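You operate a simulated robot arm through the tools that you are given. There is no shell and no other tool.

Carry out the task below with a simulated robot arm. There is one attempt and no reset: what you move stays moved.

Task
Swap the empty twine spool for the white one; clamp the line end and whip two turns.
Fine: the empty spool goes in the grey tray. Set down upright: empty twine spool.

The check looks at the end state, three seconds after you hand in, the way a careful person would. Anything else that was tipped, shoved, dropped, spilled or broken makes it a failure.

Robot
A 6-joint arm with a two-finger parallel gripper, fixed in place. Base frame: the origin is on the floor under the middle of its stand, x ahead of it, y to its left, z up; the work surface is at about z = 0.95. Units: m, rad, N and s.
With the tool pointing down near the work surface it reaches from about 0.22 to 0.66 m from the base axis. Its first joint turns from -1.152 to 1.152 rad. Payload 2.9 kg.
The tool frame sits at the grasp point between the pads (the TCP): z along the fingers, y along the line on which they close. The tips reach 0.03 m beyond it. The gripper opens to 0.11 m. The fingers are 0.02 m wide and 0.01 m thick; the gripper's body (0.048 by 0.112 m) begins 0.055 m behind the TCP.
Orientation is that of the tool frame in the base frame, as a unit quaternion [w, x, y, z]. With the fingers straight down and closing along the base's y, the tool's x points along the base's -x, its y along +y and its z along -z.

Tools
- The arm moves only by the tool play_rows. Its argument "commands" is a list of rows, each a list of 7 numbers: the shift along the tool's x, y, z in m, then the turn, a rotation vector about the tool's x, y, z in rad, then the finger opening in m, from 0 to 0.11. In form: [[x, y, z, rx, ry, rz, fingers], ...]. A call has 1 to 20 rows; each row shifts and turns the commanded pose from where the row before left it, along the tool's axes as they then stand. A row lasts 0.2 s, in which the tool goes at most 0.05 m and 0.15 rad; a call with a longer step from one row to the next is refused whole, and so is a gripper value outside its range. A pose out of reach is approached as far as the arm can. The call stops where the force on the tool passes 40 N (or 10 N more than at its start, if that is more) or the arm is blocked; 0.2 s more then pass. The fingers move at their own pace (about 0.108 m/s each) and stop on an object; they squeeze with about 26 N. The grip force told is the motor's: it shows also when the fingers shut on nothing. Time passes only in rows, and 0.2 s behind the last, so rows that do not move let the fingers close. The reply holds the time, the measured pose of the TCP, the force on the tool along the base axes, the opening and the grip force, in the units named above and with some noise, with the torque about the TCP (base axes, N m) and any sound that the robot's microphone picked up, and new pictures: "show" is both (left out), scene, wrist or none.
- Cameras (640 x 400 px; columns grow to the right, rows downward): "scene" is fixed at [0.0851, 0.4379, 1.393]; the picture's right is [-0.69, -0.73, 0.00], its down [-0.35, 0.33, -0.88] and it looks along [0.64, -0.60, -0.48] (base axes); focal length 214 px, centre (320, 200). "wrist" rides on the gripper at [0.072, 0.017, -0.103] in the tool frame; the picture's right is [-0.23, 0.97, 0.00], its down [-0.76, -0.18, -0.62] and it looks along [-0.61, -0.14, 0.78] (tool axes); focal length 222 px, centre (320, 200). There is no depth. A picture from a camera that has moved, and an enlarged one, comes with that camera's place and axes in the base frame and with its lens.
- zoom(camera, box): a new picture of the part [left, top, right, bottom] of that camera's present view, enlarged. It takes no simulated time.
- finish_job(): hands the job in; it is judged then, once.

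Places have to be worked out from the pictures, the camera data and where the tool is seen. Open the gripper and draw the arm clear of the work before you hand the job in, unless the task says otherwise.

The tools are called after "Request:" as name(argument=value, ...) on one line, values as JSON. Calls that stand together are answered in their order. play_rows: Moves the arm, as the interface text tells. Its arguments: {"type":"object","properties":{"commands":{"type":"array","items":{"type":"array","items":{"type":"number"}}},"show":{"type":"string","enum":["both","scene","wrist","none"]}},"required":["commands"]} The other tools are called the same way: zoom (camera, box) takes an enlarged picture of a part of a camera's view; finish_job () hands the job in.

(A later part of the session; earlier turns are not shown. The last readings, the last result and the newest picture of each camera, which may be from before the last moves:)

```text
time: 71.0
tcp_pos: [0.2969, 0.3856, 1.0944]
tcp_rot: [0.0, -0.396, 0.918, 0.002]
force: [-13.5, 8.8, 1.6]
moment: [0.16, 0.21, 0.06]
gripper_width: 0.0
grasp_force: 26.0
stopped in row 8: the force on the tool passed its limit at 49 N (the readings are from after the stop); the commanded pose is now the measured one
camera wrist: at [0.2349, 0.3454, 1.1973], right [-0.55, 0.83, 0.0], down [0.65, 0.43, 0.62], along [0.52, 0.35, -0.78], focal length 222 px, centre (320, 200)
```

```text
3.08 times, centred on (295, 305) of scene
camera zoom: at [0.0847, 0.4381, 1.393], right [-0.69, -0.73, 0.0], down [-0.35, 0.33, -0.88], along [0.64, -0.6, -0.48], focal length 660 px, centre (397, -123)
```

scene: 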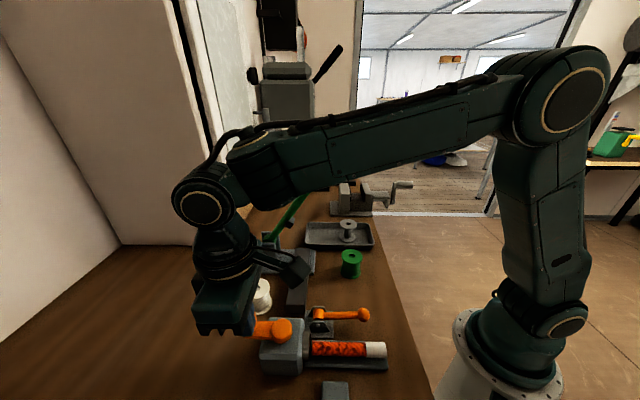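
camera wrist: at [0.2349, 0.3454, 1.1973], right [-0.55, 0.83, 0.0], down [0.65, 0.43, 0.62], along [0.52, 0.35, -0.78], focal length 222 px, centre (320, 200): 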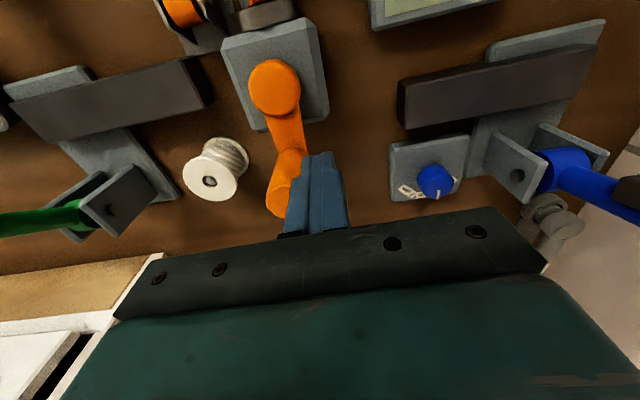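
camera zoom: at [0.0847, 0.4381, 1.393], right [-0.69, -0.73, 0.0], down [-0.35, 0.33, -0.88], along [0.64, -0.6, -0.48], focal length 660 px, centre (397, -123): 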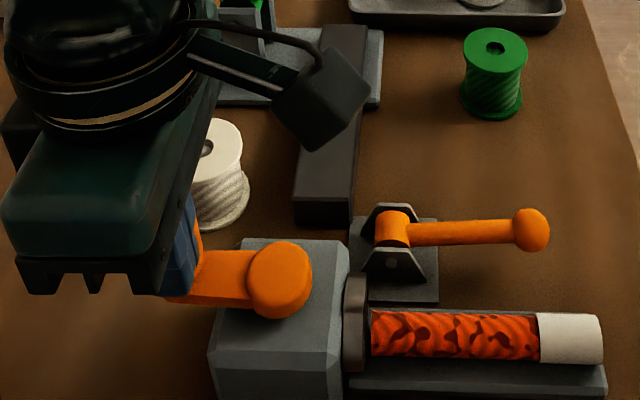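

The push stopped at 49 N with the crank at almost exactly 180°. I'll back away from the handle, rise and look at the geometry before deciding whether it's a stop or jam.

Request:
play_rows(commands=[[0, 0.006, 0, 0, 0, 0, 0], [0, 0.01, 0, 0, 0, 0.03, 0], [0, 0, -0.03, 0, 0, 0, 0], [0, 0, -0.04, 0, 0, 0, 0], [0.02, 0, -0.04, 0, 0, 0, 0], [0.03, 0, 0, 0, 0, 0, 0], [0.03, 0, 0, 0, 0, 0, 0], [0, 0, 0, 0, 0, 0, 0]], show="both")

Request:
zoom(camera="wrist", box=[230, 40, 410, 200])

Request:
zoom(camera="scene", box=[220, 250, 370, 380])

```text
time: 72.8
tcp_pos: [0.2302, 0.3379, 1.2021]
tcp_rot: [0.0, -0.379, 0.925, 0.002]
force: [-0.8, -0.1, 0.2]
moment: [0.0, -0.01, -0.02]
gripper_width: 0.0
grasp_force: 26.3
camera wrist: at [0.1674, 0.2994, 1.3052], right [-0.52, 0.85, 0.0], down [0.67, 0.4, 0.62], along [0.53, 0.33, -0.78], focal length 222 px, centre (320, 200)
```

scene: 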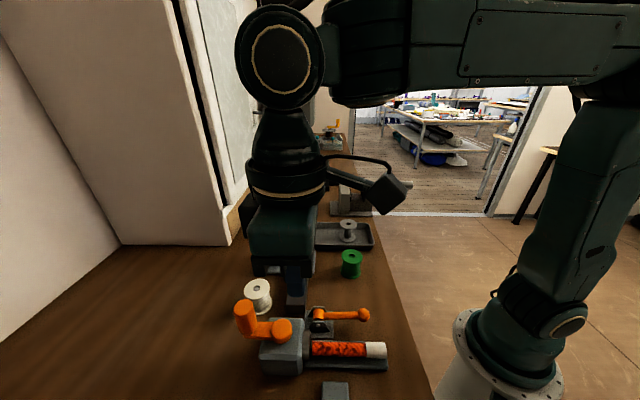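
wrist: 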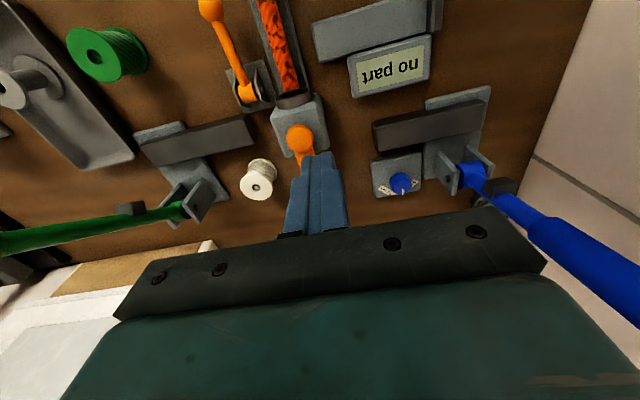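

```text
2.50 times, centred on (320, 120) of wrist
camera zoom: at [0.1674, 0.2994, 1.3052], right [-0.52, 0.85, 0.0], down [0.67, 0.4, 0.62], along [0.53, 0.33, -0.78], focal length 555 px, centre (320, 400)
```

zoom: 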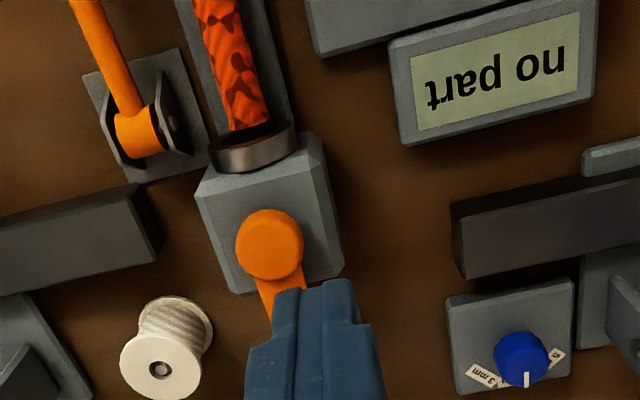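

```text
3.08 times, centred on (295, 315) of scene
camera zoom: at [0.0851, 0.4378, 1.393], right [-0.69, -0.73, 0.0], down [-0.35, 0.33, -0.88], along [0.64, -0.6, -0.48], focal length 660 px, centre (397, -154)
```

zoom: 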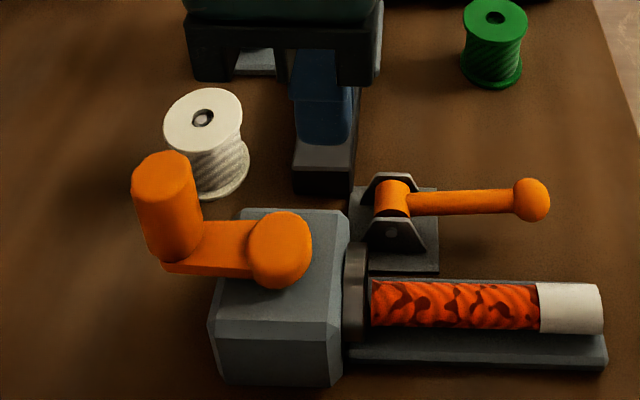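

The crank is pointing opposite its start, and the 49 N push was purely tangential, so clockwise is blocked by a real stop at half a turn. I'll go to the handle's other side and test turning it counter-clockwise.

Request:
play_rows(commands=[[-0.0268, -0.0239, 0, 0, 0, 0, 0], [-0.0268, -0.0239, 0, 0, 0, 0, 0], [-0.0268, -0.0239, 0, 0, 0, 0, 0], [0, 0, 0, 0, 0, 0, 0]], show="both")

Request:
zoom(camera="wrist", box=[250, 50, 430, 210])

```text
time: 73.8
tcp_pos: [0.3387, 0.3449, 1.2036]
tcp_rot: [0.001, -0.379, 0.925, 0.003]
force: [0.2, -0.7, -0.2]
moment: [-0.01, -0.01, 0.02]
gripper_width: 0.0
grasp_force: 25.4
camera wrist: at [0.2759, 0.3063, 1.3062], right [-0.52, 0.85, 0.0], down [0.67, 0.4, 0.62], along [0.53, 0.33, -0.78], focal length 222 px, centre (320, 200)
```

scene: 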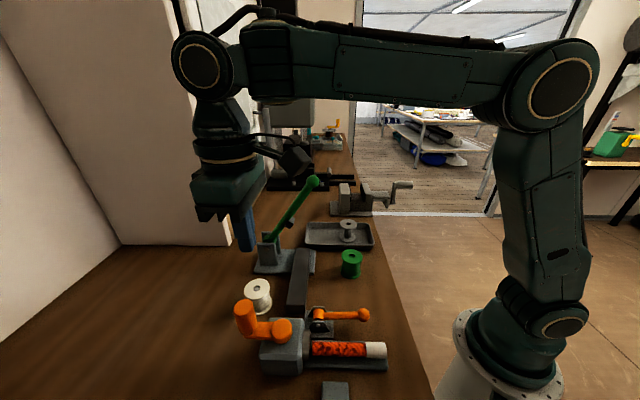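
wrist: 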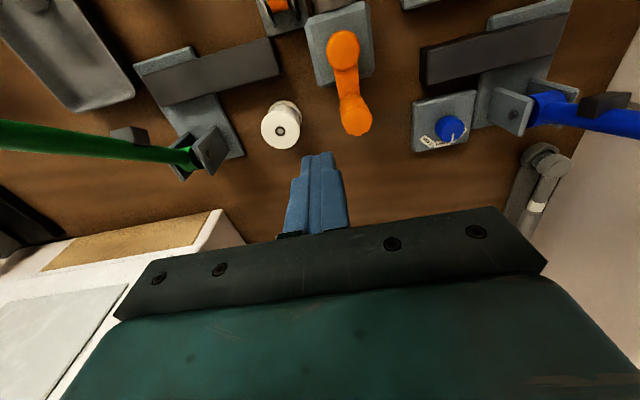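

```text
2.50 times, centred on (340, 130) of wrist
camera zoom: at [0.2759, 0.3063, 1.3062], right [-0.52, 0.85, 0.0], down [0.67, 0.4, 0.62], along [0.53, 0.33, -0.78], focal length 555 px, centre (270, 375)
```

zoom: 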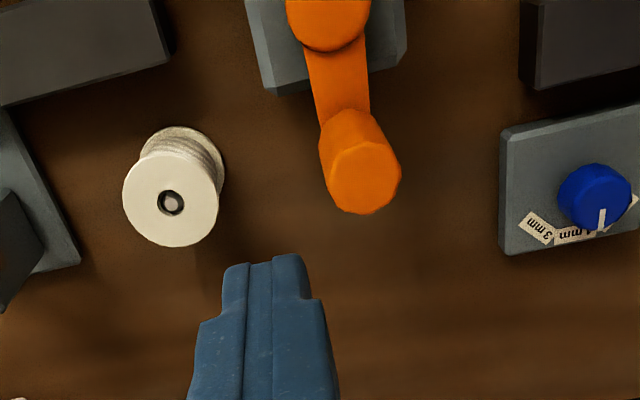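

Now I can see the handle clearly: it's at (0.319,0.377), diametrically opposite its start, giving hub ≈(0.2795,0.338) and radius ≈0.0555. I'll lower beside it on this side, make contact and test ~20° counter-clockwise.

Request:
play_rows(commands=[[-0.0085, 0, 0.02, 0, 0, 0, 0], [0, 0, 0.03, 0, 0, 0, 0], [0, 0, 0.03, 0, 0, 0, 0], [0, 0, 0.02, 0, 0, 0, 0], [0, 0.004, 0.01, 0, 0, 0, 0], [0, 0.005, 0, 0, 0, 0, 0], [0, 0.0037, 0, 0, 0, 0, 0], [-0.0034, 0.0096, 0, 0, 0, 0, 0], [-0.002, 0.0093, 0, 0, 0, 0, 0], [0, 0, 0, 0, 0, 0, 0]], show="both")

Request:
zoom(camera="wrist", box=[250, 50, 430, 210])

Request:
zoom(camera="scene", box=[220, 250, 370, 380])

```text
time: 76.0
tcp_pos: [0.3255, 0.378, 1.0947]
tcp_rot: [0.001, -0.379, 0.926, 0.002]
force: [0.4, -0.8, -0.6]
moment: [-0.01, 0.0, -0.02]
gripper_width: 0.0001
grasp_force: 26.4
camera wrist: at [0.262, 0.339, 1.1968], right [-0.52, 0.85, 0.0], down [0.67, 0.4, 0.62], along [0.53, 0.33, -0.78], focal length 222 px, centre (320, 200)
```

scene: 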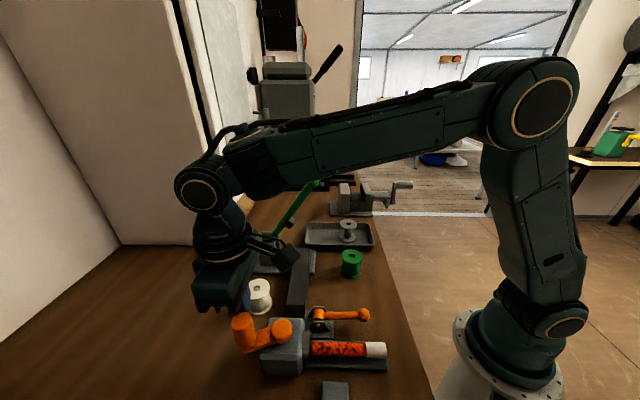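
wrist: 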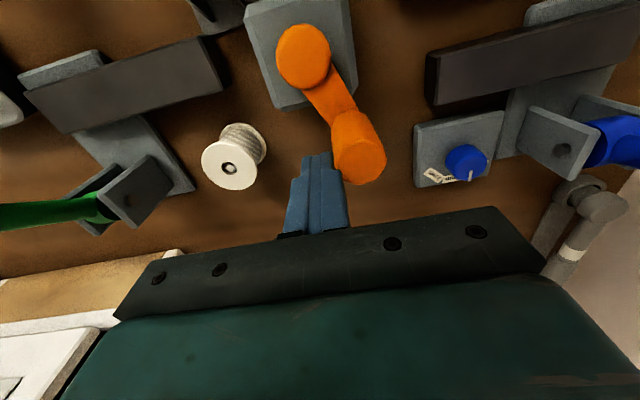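

```text
2.50 times, centred on (340, 130) of wrist
camera zoom: at [0.262, 0.339, 1.1968], right [-0.52, 0.85, 0.0], down [0.67, 0.4, 0.62], along [0.53, 0.33, -0.78], focal length 555 px, centre (270, 375)
```

zoom: 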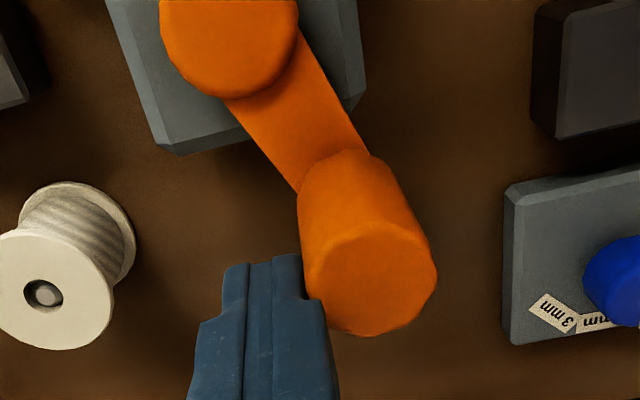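

```text
3.08 times, centred on (295, 315) of scene
camera zoom: at [0.0851, 0.4379, 1.393], right [-0.69, -0.73, 0.0], down [-0.35, 0.33, -0.88], along [0.64, -0.6, -0.48], focal length 660 px, centre (397, -154)
```

zoom: 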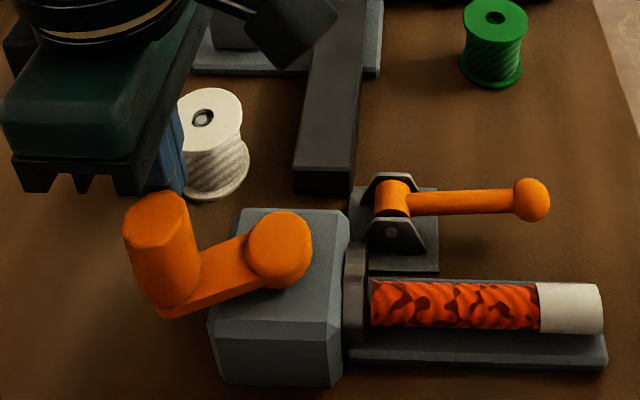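

Counter-clockwise is free. I'll continue in that direction around to ~120° from the stop and check contact/position.

Request:
play_rows(commands=[[-0.0008, 0.0093, 0, 0, 0, 0, 0], [0.0011, 0.01, 0, 0, 0, 0, 0], [0.0034, 0.0103, 0, 0, 0, 0, 0], [0.0059, 0.01, 0, 0, 0, 0, 0], [0.0083, 0.009, 0, 0, 0, 0, 0], [0.0093, 0.007, 0, 0, 0, 0, 0], [0.0096, 0.0051, 0, 0, 0, 0, 0], [0.0096, 0.0034, 0, 0, 0, 0, 0], [0.0093, 0.002, 0, 0, 0, 0, 0], [0.0093, 0.0008, 0, 0, 0, 0, 0]], show="both")

Request:
zoom(camera="wrist", box=[230, 50, 410, 210])

Request:
zoom(camera="scene", box=[220, 250, 400, 400])

```text
time: 78.2
tcp_pos: [0.2329, 0.38, 1.0955]
tcp_rot: [0.0, -0.379, 0.926, 0.002]
force: [0.6, 0.6, 0.7]
moment: [-0.01, -0.02, -0.03]
gripper_width: 0.0
grasp_force: 26.1
camera wrist: at [0.1692, 0.3415, 1.1973], right [-0.52, 0.85, 0.0], down [0.67, 0.4, 0.62], along [0.53, 0.33, -0.78], focal length 222 px, centre (320, 200)
```

scene: 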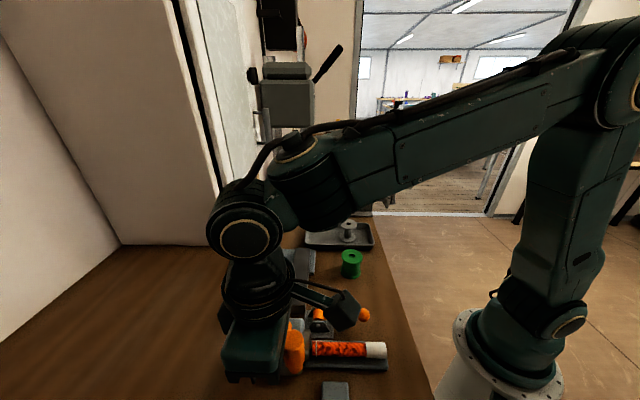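
wrist: 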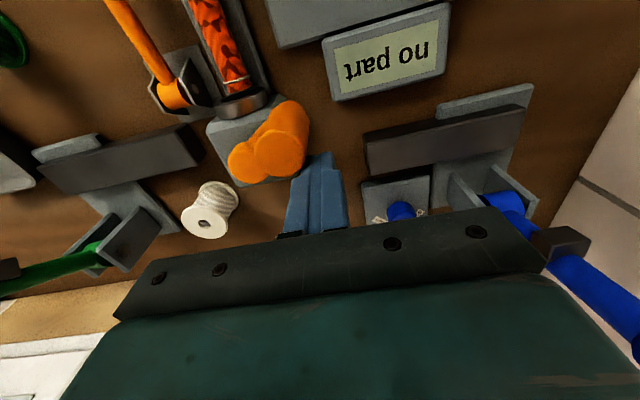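

```text
2.50 times, centred on (320, 130) of wrist
camera zoom: at [0.1692, 0.3415, 1.1973], right [-0.52, 0.85, 0.0], down [0.67, 0.4, 0.62], along [0.53, 0.33, -0.78], focal length 555 px, centre (320, 375)
```

zoom: 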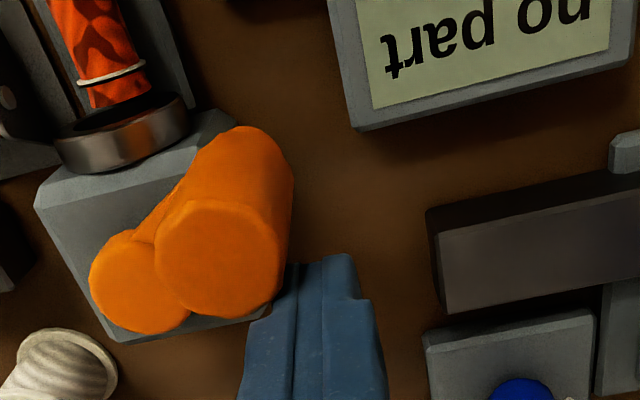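

```text
2.67 times, centred on (310, 325) of scene
camera zoom: at [0.0851, 0.4379, 1.393], right [-0.69, -0.73, 0.0], down [-0.35, 0.33, -0.88], along [0.64, -0.6, -0.48], focal length 572 px, centre (347, -133)
```

zoom: 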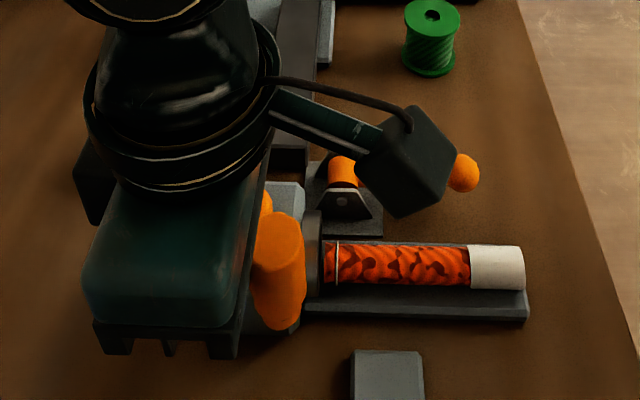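

A white ring of twine has appeared on the rope next to the chuck, so counter-clockwise is the winding direction and the machine counts wraps. I'll zoom on the rope to see the ring closely.

Request:
zoom(camera="wrist", box=[170, 0, 290, 120])

Request:
zoom(camera="scene", box=[300, 325, 400, 385])

```text
3.33 times, centred on (230, 60) of wrist
camera zoom: at [0.1692, 0.3415, 1.1973], right [-0.52, 0.85, 0.0], down [0.67, 0.4, 0.62], along [0.53, 0.33, -0.78], focal length 740 px, centre (620, 667)
```

zoom: 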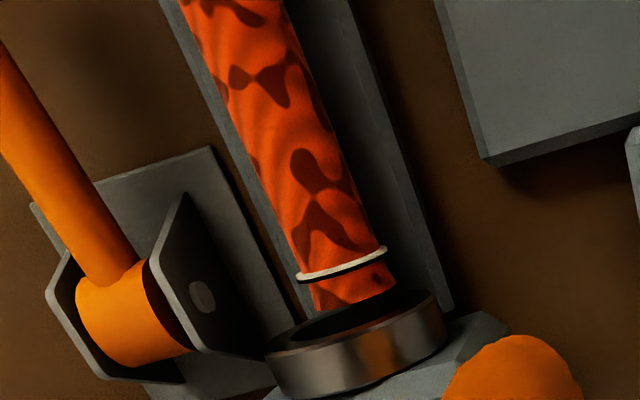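

```text
6.40 times, centred on (350, 355) of scene
camera zoom: at [0.0851, 0.4379, 1.393], right [-0.69, -0.73, 0.0], down [-0.35, 0.33, -0.88], along [0.64, -0.6, -0.48], focal length 1373 px, centre (128, -792)
```

zoom: 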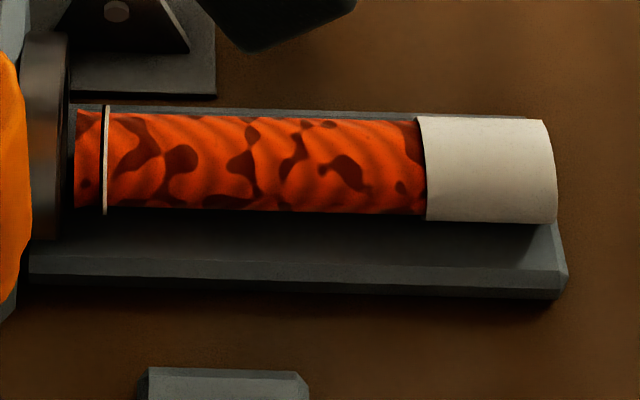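

One clean ring so far. I'll keep turning counter-clockwise and watch for the next ring; the next 120° brings the crank past its original start position.

Request:
play_rows(commands=[[0.01, -0.0011, 0, 0, 0, 0, 0], [0.0103, -0.0034, 0, 0, 0, 0, 0], [0.01, -0.0059, 0, 0, 0, 0, 0], [0.009, -0.0083, 0, 0, 0, 0, 0], [0.007, -0.0093, 0, 0, 0, 0, 0], [0.0051, -0.0096, 0, 0, 0, 0, 0], [0.0034, -0.0096, 0, 0, 0, 0, 0]], show="both")

Request:
zoom(camera="wrist", box=[250, 30, 430, 210])

Request:
zoom(camera="scene", box=[250, 270, 400, 400])

```text
time: 79.8
tcp_pos: [0.2258, 0.3071, 1.093]
tcp_rot: [0.0, -0.378, 0.926, 0.002]
force: [-0.3, 1.3, -1.1]
moment: [0.02, 0.04, 0.0]
gripper_width: 0.0
grasp_force: 25.5
camera wrist: at [0.1628, 0.2691, 1.1972], right [-0.52, 0.85, 0.0], down [0.67, 0.4, 0.62], along [0.53, 0.33, -0.78], focal length 222 px, centre (320, 200)
```

scene: 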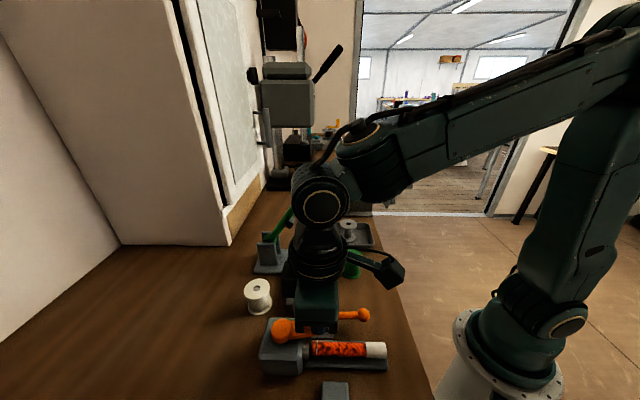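
wrist: 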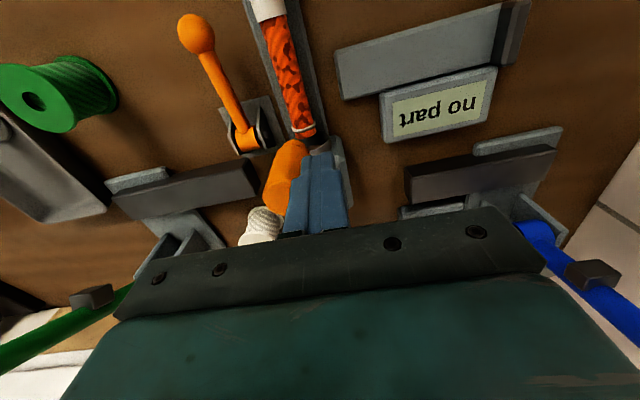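

```text
2.22 times, centred on (340, 120) of wrist
camera zoom: at [0.1628, 0.2691, 1.1972], right [-0.52, 0.85, 0.0], down [0.67, 0.4, 0.62], along [0.53, 0.33, -0.78], focal length 494 px, centre (276, 378)
```

zoom: 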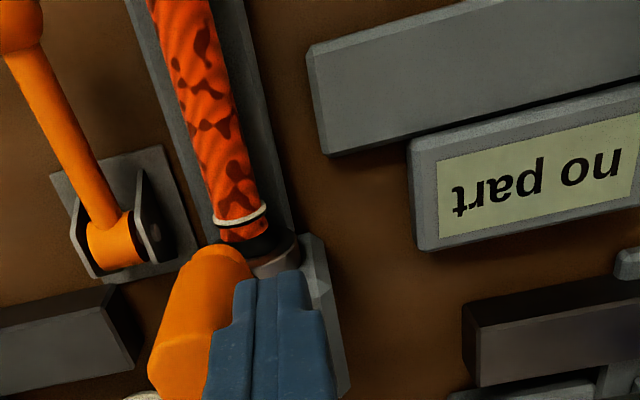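

```text
3.08 times, centred on (325, 335) of scene
camera zoom: at [0.0851, 0.4379, 1.393], right [-0.69, -0.73, 0.0], down [-0.35, 0.33, -0.88], along [0.64, -0.6, -0.48], focal length 660 px, centre (305, -215)
```

zoom: 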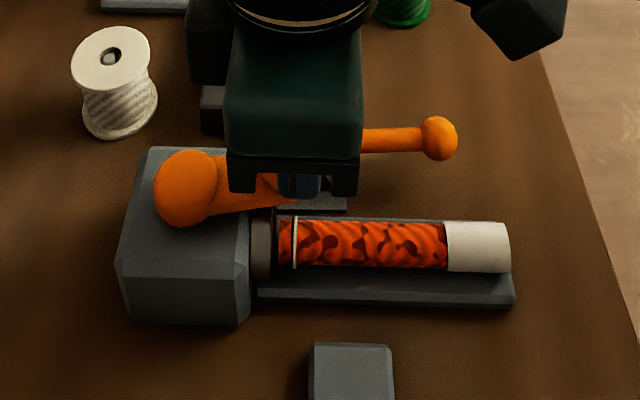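

Still one ring with the crank just past its original position. Continuing.

Request:
play_rows(commands=[[0.002, -0.0093, 0, 0, 0, 0, 0], [0.0008, -0.0093, 0, 0, 0, 0, 0], [-0.0011, -0.01, 0, 0, 0, 0, 0], [-0.0034, -0.0103, 0, 0, 0, 0, 0], [-0.0059, -0.01, 0, 0, 0, 0, 0], [-0.0083, -0.009, 0, 0, 0, 0, 0], [-0.0093, -0.007, 0, 0, 0, 0, 0], [-0.0096, -0.0051, 0, 0, 0, 0, 0]], show="both")

Request:
zoom(camera="wrist", box=[250, 30, 430, 210])

Request:
zoom(camera="scene", box=[250, 270, 400, 400])

```text
time: 81.6
tcp_pos: [0.2988, 0.2821, 1.0939]
tcp_rot: [0.0, -0.378, 0.926, 0.001]
force: [-0.2, -1.3, -0.1]
moment: [-0.02, 0.0, -0.04]
gripper_width: 0.0003
grasp_force: 26.3
camera wrist: at [0.2363, 0.244, 1.1968], right [-0.52, 0.85, 0.0], down [0.67, 0.4, 0.62], along [0.53, 0.33, -0.78], focal length 222 px, centre (320, 200)
```

scene: 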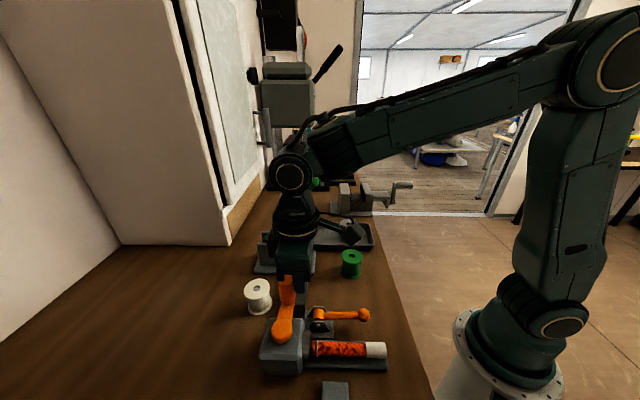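
wrist: 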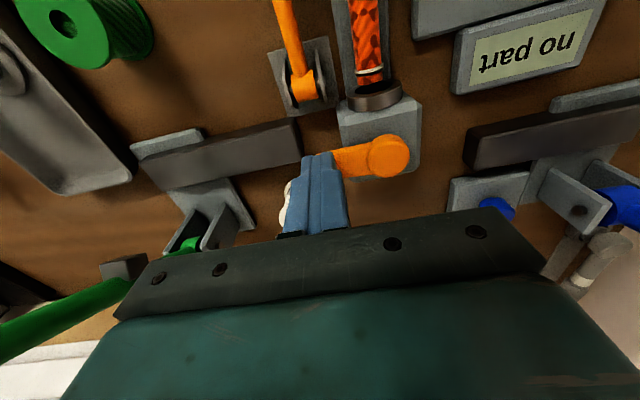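

```text
2.22 times, centred on (340, 120) of wrist
camera zoom: at [0.2363, 0.244, 1.1968], right [-0.52, 0.85, 0.0], down [0.67, 0.4, 0.62], along [0.53, 0.33, -0.78], focal length 494 px, centre (276, 378)
```

zoom: 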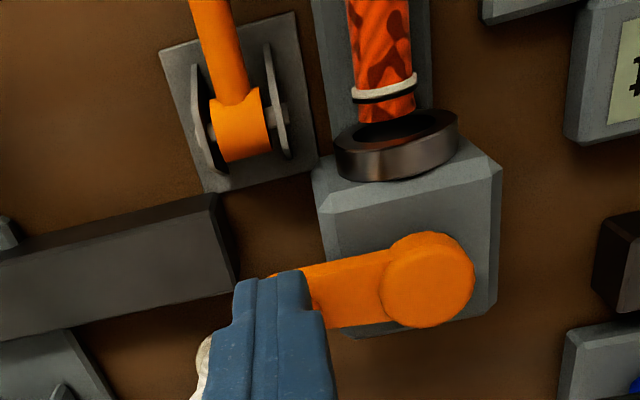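

```text
3.08 times, centred on (325, 335) of scene
camera zoom: at [0.0851, 0.4378, 1.393], right [-0.69, -0.73, 0.0], down [-0.35, 0.33, -0.88], along [0.64, -0.6, -0.48], focal length 660 px, centre (305, -215)
```

zoom: 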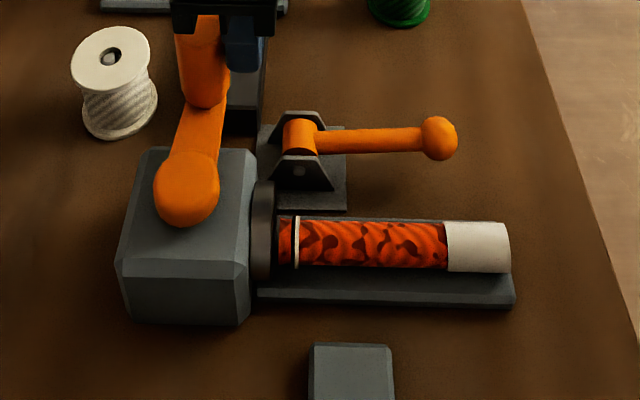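

The ring seems to be getting wider as I turn. I'll zoom in to measure its width.

Request:
zoom(camera="scene", box=[300, 325, 400, 385])

Request:
zoom(camera="wrist", box=[320, 20, 430, 120])

```text
6.40 times, centred on (350, 355) of scene
camera zoom: at [0.0851, 0.4378, 1.393], right [-0.69, -0.73, 0.0], down [-0.35, 0.33, -0.88], along [0.64, -0.6, -0.48], focal length 1373 px, centre (128, -792)
```

zoom: 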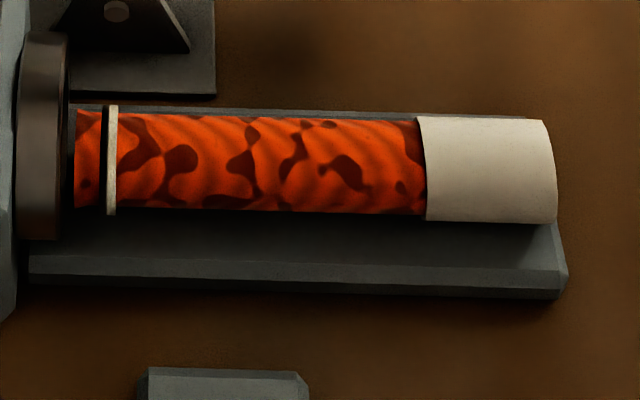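

```text
4.00 times, centred on (375, 70) of wrist
camera zoom: at [0.2363, 0.244, 1.1968], right [-0.52, 0.85, 0.0], down [0.67, 0.4, 0.62], along [0.53, 0.33, -0.78], focal length 888 px, centre (100, 720)
```

zoom: 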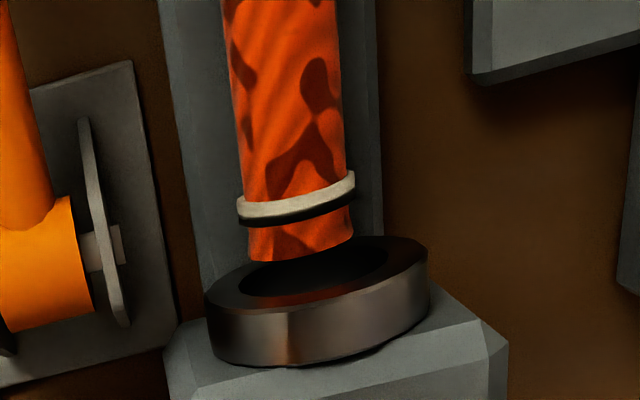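

The wrap width grows linearly with counter-clockwise turning from the stop (≈4.5 px at 120°, ≈10 px at 270°), so it's counting forward turns from there. I'll continue another quarter turn to 360° and check tracking.

Request:
play_rows(commands=[[-0.0096, -0.0034, 0, 0, 0, 0, 0], [-0.0093, -0.002, 0, 0, 0, 0, 0], [-0.0093, -0.0008, 0, 0, 0, 0, 0], [-0.01, 0.0011, 0, 0, 0, 0, 0], [-0.0103, 0.0034, 0, 0, 0, 0, 0], [-0.01, 0.0059, 0, 0, 0, 0, 0], [-0.009, 0.0083, 0, 0, 0, 0, 0], [-0.007, 0.0093, 0, 0, 0, 0, 0], [-0.0051, 0.0096, 0, 0, 0, 0, 0]], show="both")

Request:
zoom(camera="wrist", box=[250, 0, 430, 200])

Request:
zoom(camera="scene", box=[300, 325, 400, 385])

```text
time: 83.6
tcp_pos: [0.3339, 0.3592, 1.0936]
tcp_rot: [0.002, -0.378, 0.926, 0.002]
force: [0.5, -0.2, 1.5]
moment: [0.0, -0.02, -0.02]
gripper_width: 0.0002
grasp_force: 26.0
camera wrist: at [0.271, 0.3215, 1.1962], right [-0.52, 0.85, 0.0], down [0.67, 0.4, 0.62], along [0.53, 0.33, -0.78], focal length 222 px, centre (320, 200)
```

scene: 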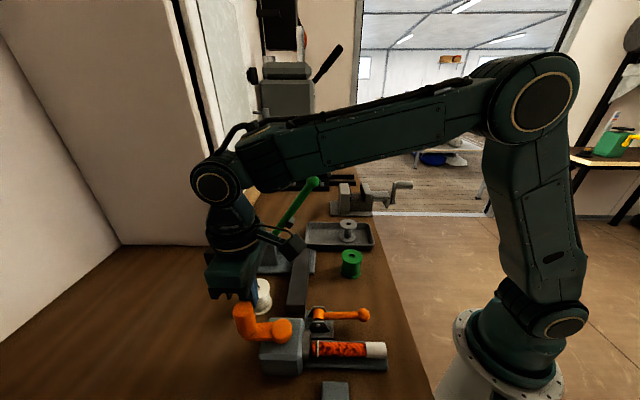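
wrist: 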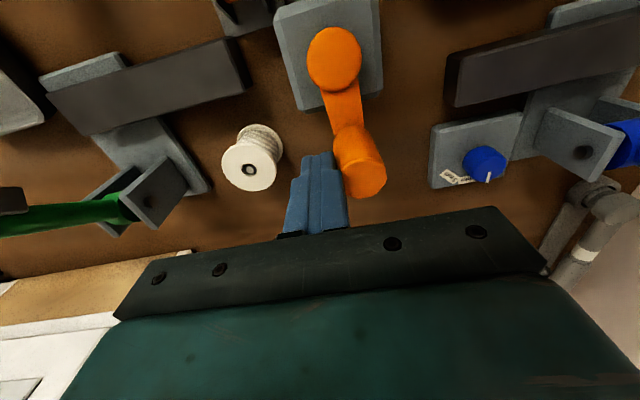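

```text
2.00 times, centred on (340, 100) of wrist
camera zoom: at [0.271, 0.3215, 1.1962], right [-0.52, 0.85, 0.0], down [0.67, 0.4, 0.62], along [0.53, 0.33, -0.78], focal length 444 px, centre (280, 400)
```

zoom: 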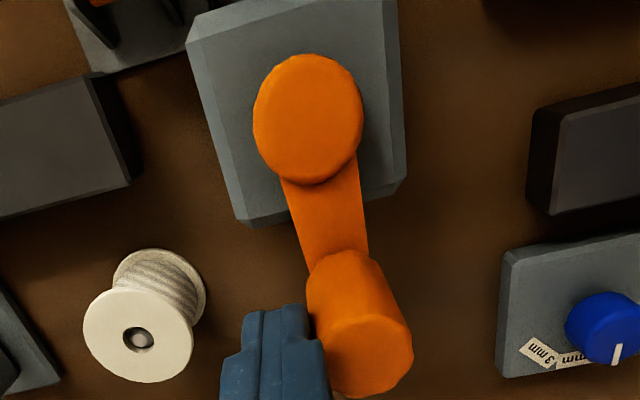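

```text
6.40 times, centred on (350, 355) of scene
camera zoom: at [0.0851, 0.4378, 1.3931], right [-0.69, -0.73, 0.0], down [-0.35, 0.33, -0.88], along [0.64, -0.6, -0.48], focal length 1373 px, centre (128, -792)
```

zoom: 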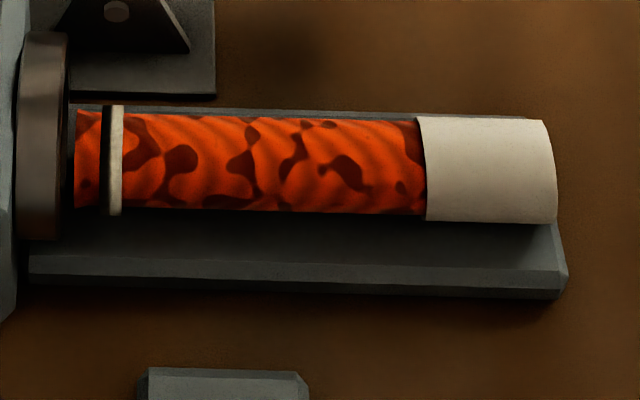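

The wrap has grown to ~14 px at one turn (γ≈360°), exactly linear, and the crank now passes the old stop position freely. I'll make the next half turn.

Request:
play_rows(commands=[[-0.0034, 0.0096, 0, 0, 0, 0, 0], [-0.002, 0.0093, 0, 0, 0, 0, 0], [-0.0008, 0.0093, 0, 0, 0, 0, 0], [0.0011, 0.01, 0, 0, 0, 0, 0], [0.0034, 0.0103, 0, 0, 0, 0, 0], [0.0059, 0.01, 0, 0, 0, 0, 0], [0.0083, 0.009, 0, 0, 0, 0, 0], [0.0093, 0.007, 0, 0, 0, 0, 0], [0.0096, 0.0051, 0, 0, 0, 0, 0], [0.0096, 0.0034, 0, 0, 0, 0, 0], [0.0093, 0.002, 0, 0, 0, 0, 0], [0.0093, 0.0008, 0, 0, 0, 0, 0], [0.01, -0.0011, 0, 0, 0, 0, 0], [0.0103, -0.0034, 0, 0, 0, 0, 0], [0.01, -0.0059, 0, 0, 0, 0, 0], [0.009, -0.0083, 0, 0, 0, 0, 0], [0.007, -0.0093, 0, 0, 0, 0, 0], [0.0051, -0.0096, 0, 0, 0, 0, 0]], show="both")

Request:
zoom(camera="wrist", box=[230, 20, 430, 220])

Request:
zoom(camera="scene", box=[300, 325, 400, 385])

```text
time: 87.4
tcp_pos: [0.2214, 0.3166, 1.0952]
tcp_rot: [0.0, -0.378, 0.926, 0.003]
force: [-0.7, -0.3, 0.5]
moment: [0.02, 0.02, 0.02]
gripper_width: 0.0003
grasp_force: 26.2
camera wrist: at [0.1582, 0.2776, 1.1971], right [-0.52, 0.85, 0.0], down [0.67, 0.41, 0.62], along [0.53, 0.33, -0.78], focal length 222 px, centre (320, 200)
```

scene: 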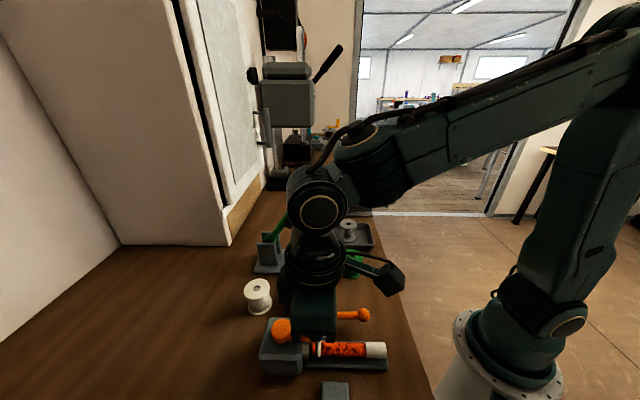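
wrist: 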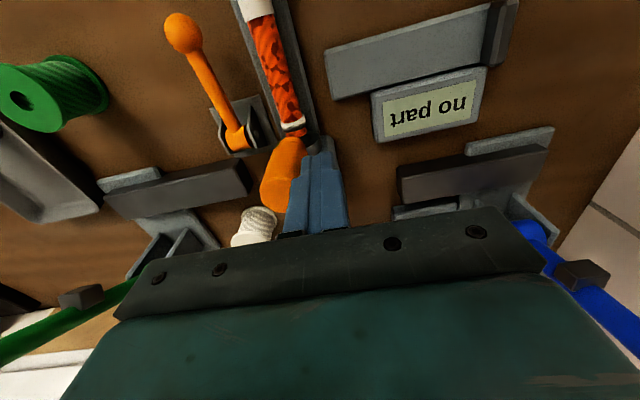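

```text
2.00 times, centred on (330, 120) of wrist
camera zoom: at [0.1582, 0.2776, 1.1971], right [-0.52, 0.85, 0.0], down [0.67, 0.41, 0.62], along [0.53, 0.33, -0.78], focal length 444 px, centre (300, 360)
```

zoom: 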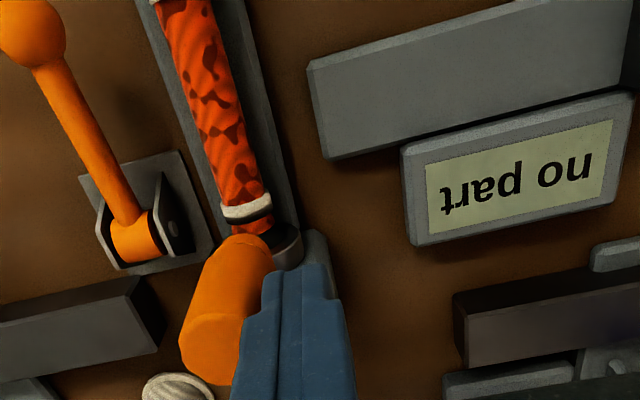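

```text
6.40 times, centred on (350, 355) of scene
camera zoom: at [0.0851, 0.4379, 1.393], right [-0.69, -0.73, 0.0], down [-0.35, 0.33, -0.88], along [0.64, -0.6, -0.48], focal length 1373 px, centre (128, -792)
```

zoom: 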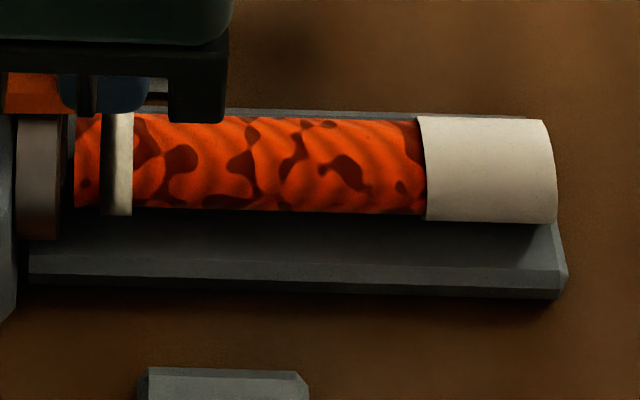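

Wrap is ~21–22 px at γ≈540° (1.5 turns), consistent. I'll do the last half turn to γ≈720°.

Request:
play_rows(commands=[[0.0034, -0.0096, 0, 0, 0, 0, 0], [0.002, -0.0093, 0, 0, 0, 0, 0], [0.0008, -0.0093, 0, 0, 0, 0, 0], [-0.0011, -0.01, 0, 0, 0, 0, 0], [-0.0034, -0.0103, 0, 0, 0, 0, 0], [-0.0059, -0.01, 0, 0, 0, 0, 0], [-0.0083, -0.009, 0, 0, 0, 0, 0], [-0.0093, -0.007, 0, 0, 0, 0, 0], [-0.0096, -0.0051, 0, 0, 0, 0, 0], [-0.0096, -0.0034, 0, 0, 0, 0, 0], [-0.0093, -0.002, 0, 0, 0, 0, 0], [-0.0093, -0.0008, 0, 0, 0, 0, 0], [-0.01, 0.0011, 0, 0, 0, 0, 0], [-0.0103, 0.0034, 0, 0, 0, 0, 0], [-0.01, 0.0059, 0, 0, 0, 0, 0], [-0.009, 0.0083, 0, 0, 0, 0, 0], [-0.007, 0.0093, 0, 0, 0, 0, 0]], show="both")

Request:
zoom(camera="wrist", box=[250, 0, 430, 200])

Request:
zoom(camera="scene", box=[300, 325, 400, 385])

```text
time: 91.0
tcp_pos: [0.3379, 0.3502, 1.0937]
tcp_rot: [0.0, -0.379, 0.925, 0.002]
force: [-0.3, -0.4, -0.6]
moment: [-0.02, -0.03, -0.04]
gripper_width: 0.0
grasp_force: 25.8
camera wrist: at [0.274, 0.3115, 1.1968], right [-0.52, 0.85, 0.0], down [0.67, 0.4, 0.62], along [0.53, 0.33, -0.78], focal length 222 px, centre (320, 200)
```

scene: 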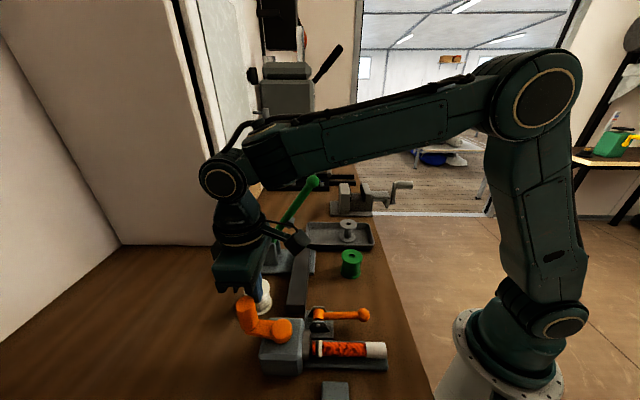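
wrist: 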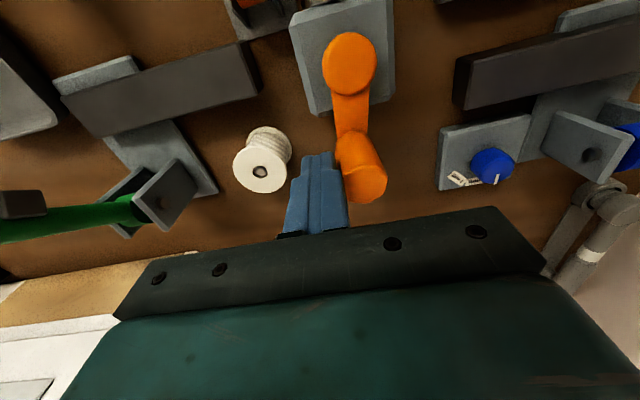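

```text
2.00 times, centred on (340, 100) of wrist
camera zoom: at [0.274, 0.3115, 1.1968], right [-0.52, 0.85, 0.0], down [0.67, 0.4, 0.62], along [0.53, 0.33, -0.78], focal length 444 px, centre (280, 400)
```

zoom: 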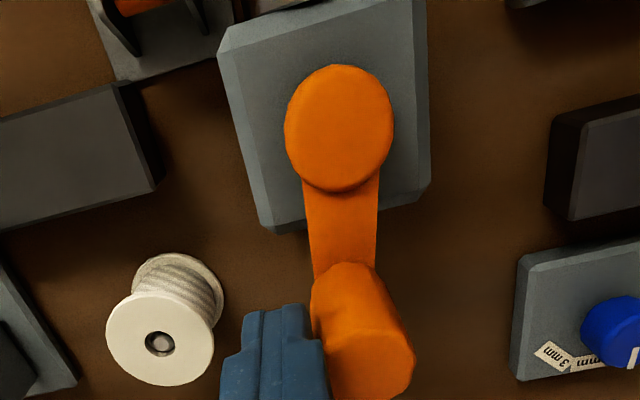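

```text
6.40 times, centred on (350, 355) of scene
camera zoom: at [0.0852, 0.4378, 1.393], right [-0.69, -0.73, 0.0], down [-0.35, 0.33, -0.88], along [0.64, -0.6, -0.48], focal length 1373 px, centre (128, -792)
```

zoom: 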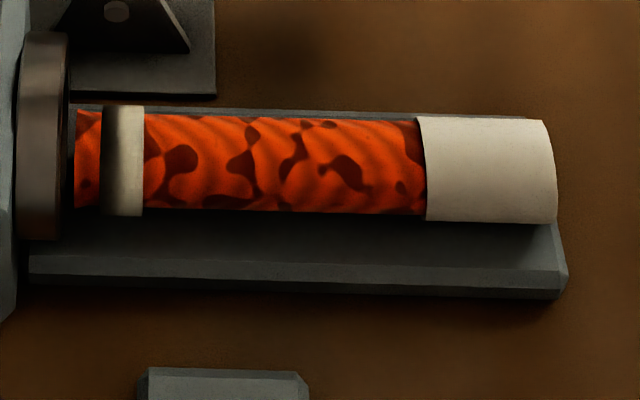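

The wrap band is now ~42 px (right edge grows ~0.058 px/deg from zero), i.e. about 1.97 turns (γ≈712°). I'll push ~15° more to just past two turns, then back off.

Request:
play_rows(commands=[[-0.0051, 0.0096, 0, 0, 0, 0, 0], [-0.002, 0.0056, 0, 0, 0, 0, 0], [0, 0, 0, 0, 0, 0, 0]], show="both")

Request:
zoom(camera="wrist", box=[250, 0, 430, 200])

Request:
zoom(camera="scene", box=[300, 325, 400, 385])

```text
time: 91.8
tcp_pos: [0.331, 0.3655, 1.0941]
tcp_rot: [0.002, -0.379, 0.926, 0.003]
force: [-0.3, -0.8, -0.1]
moment: [-0.01, 0.0, 0.0]
gripper_width: 0.0
grasp_force: 26.0
camera wrist: at [0.2681, 0.3275, 1.197], right [-0.52, 0.85, 0.0], down [0.67, 0.4, 0.62], along [0.53, 0.33, -0.78], focal length 222 px, centre (320, 200)
```

scene: 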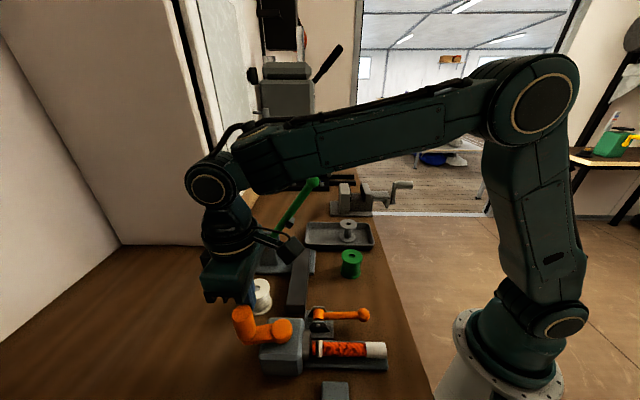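
wrist: 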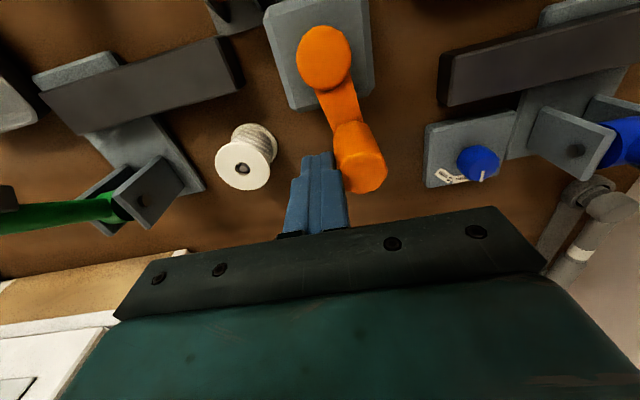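

```text
2.00 times, centred on (340, 100) of wrist
camera zoom: at [0.2681, 0.3275, 1.197], right [-0.52, 0.85, 0.0], down [0.67, 0.4, 0.62], along [0.53, 0.33, -0.78], focal length 444 px, centre (280, 400)
```

zoom: 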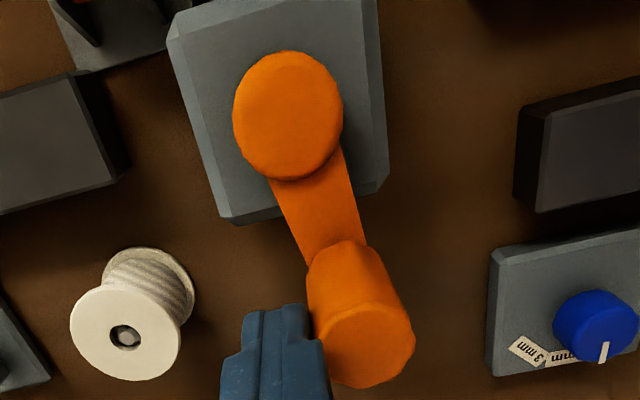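

```text
6.40 times, centred on (350, 355) of scene
camera zoom: at [0.0851, 0.4379, 1.393], right [-0.69, -0.73, 0.0], down [-0.35, 0.33, -0.88], along [0.64, -0.6, -0.48], focal length 1373 px, centre (128, -792)
```

zoom: 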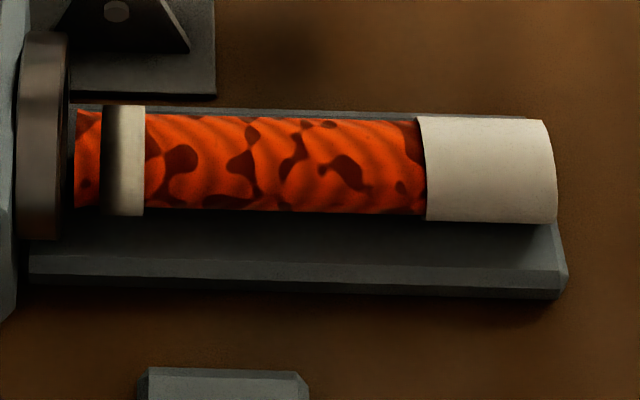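

The handle is now ~9° beyond the two-turn mark (γ≈729°, 2.03 turns). I'll back the post off the handle, rise, and open the gripper.

Request:
play_rows(commands=[[0, -0.006, 0, 0, 0, 0, 0], [0, -0.008, 0, 0, 0, 0, 0], [0, 0, -0.03, 0, 0, 0, 0], [0, 0, -0.04, 0, 0, 0, 0], [0, 0, -0.045, 0, 0, 0, 0.02], [0, 0, -0.045, 0, 0, 0, 0.05], [0, 0, -0.03, 0, 0, 0, 0.08], [0, 0, 0, 0, 0, 0, 0.08]], show="both")

Request:
zoom(camera="wrist", box=[160, 0, 480, 200])

Request:
zoom(camera="scene", box=[220, 200, 420, 400])

```text
time: 93.6
tcp_pos: [0.3408, 0.3543, 1.2838]
tcp_rot: [0.0, -0.378, 0.926, 0.001]
force: [-1.0, -0.5, -0.3]
moment: [0.0, 0.0, 0.0]
gripper_width: 0.08
grasp_force: 0.1
camera wrist: at [0.2785, 0.3155, 1.3869], right [-0.52, 0.85, 0.0], down [0.67, 0.4, 0.62], along [0.53, 0.33, -0.78], focal length 222 px, centre (320, 200)
```

scene: 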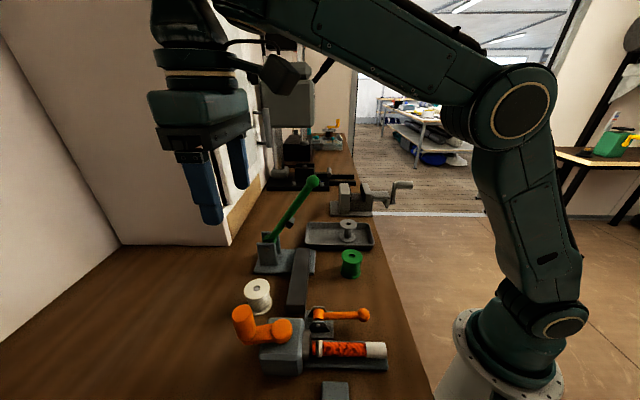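
wrist: 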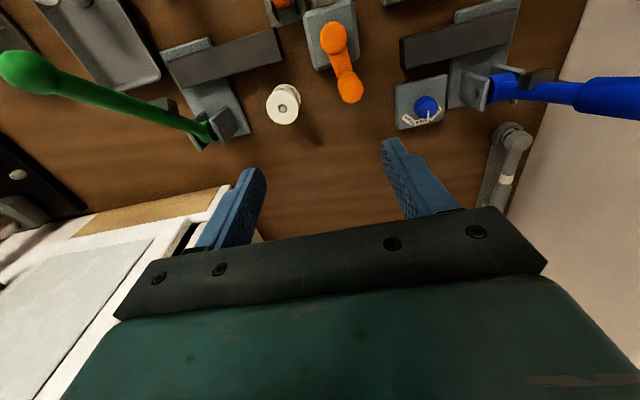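

```text
2.00 times, centred on (320, 100) of wrist
camera zoom: at [0.2785, 0.3155, 1.3869], right [-0.52, 0.85, 0.0], down [0.67, 0.4, 0.62], along [0.53, 0.33, -0.78], focal length 444 px, centre (320, 400)
```

zoom: 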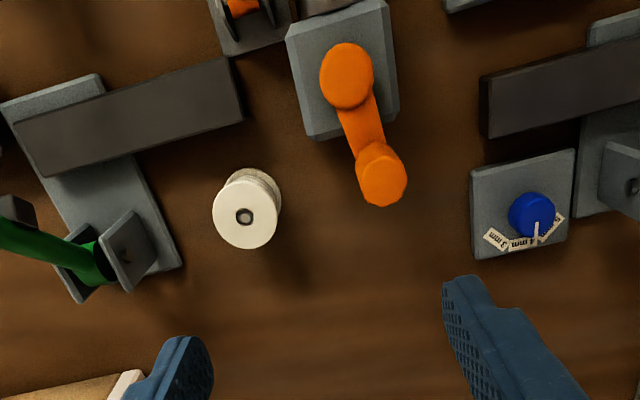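

```text
2.00 times, centred on (320, 300) of scene
camera zoom: at [0.0851, 0.4379, 1.393], right [-0.69, -0.73, 0.0], down [-0.35, 0.33, -0.88], along [0.64, -0.6, -0.48], focal length 429 px, centre (320, 0)
```

zoom: 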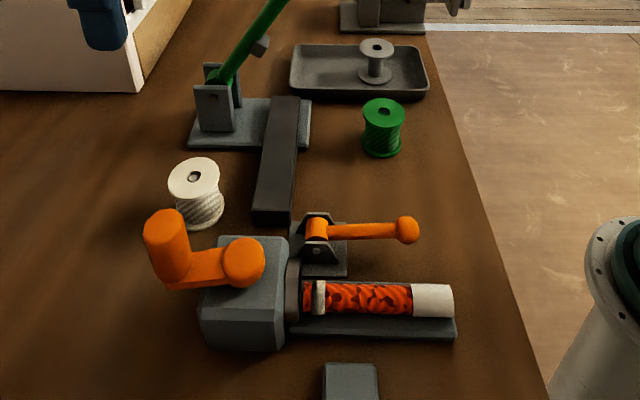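

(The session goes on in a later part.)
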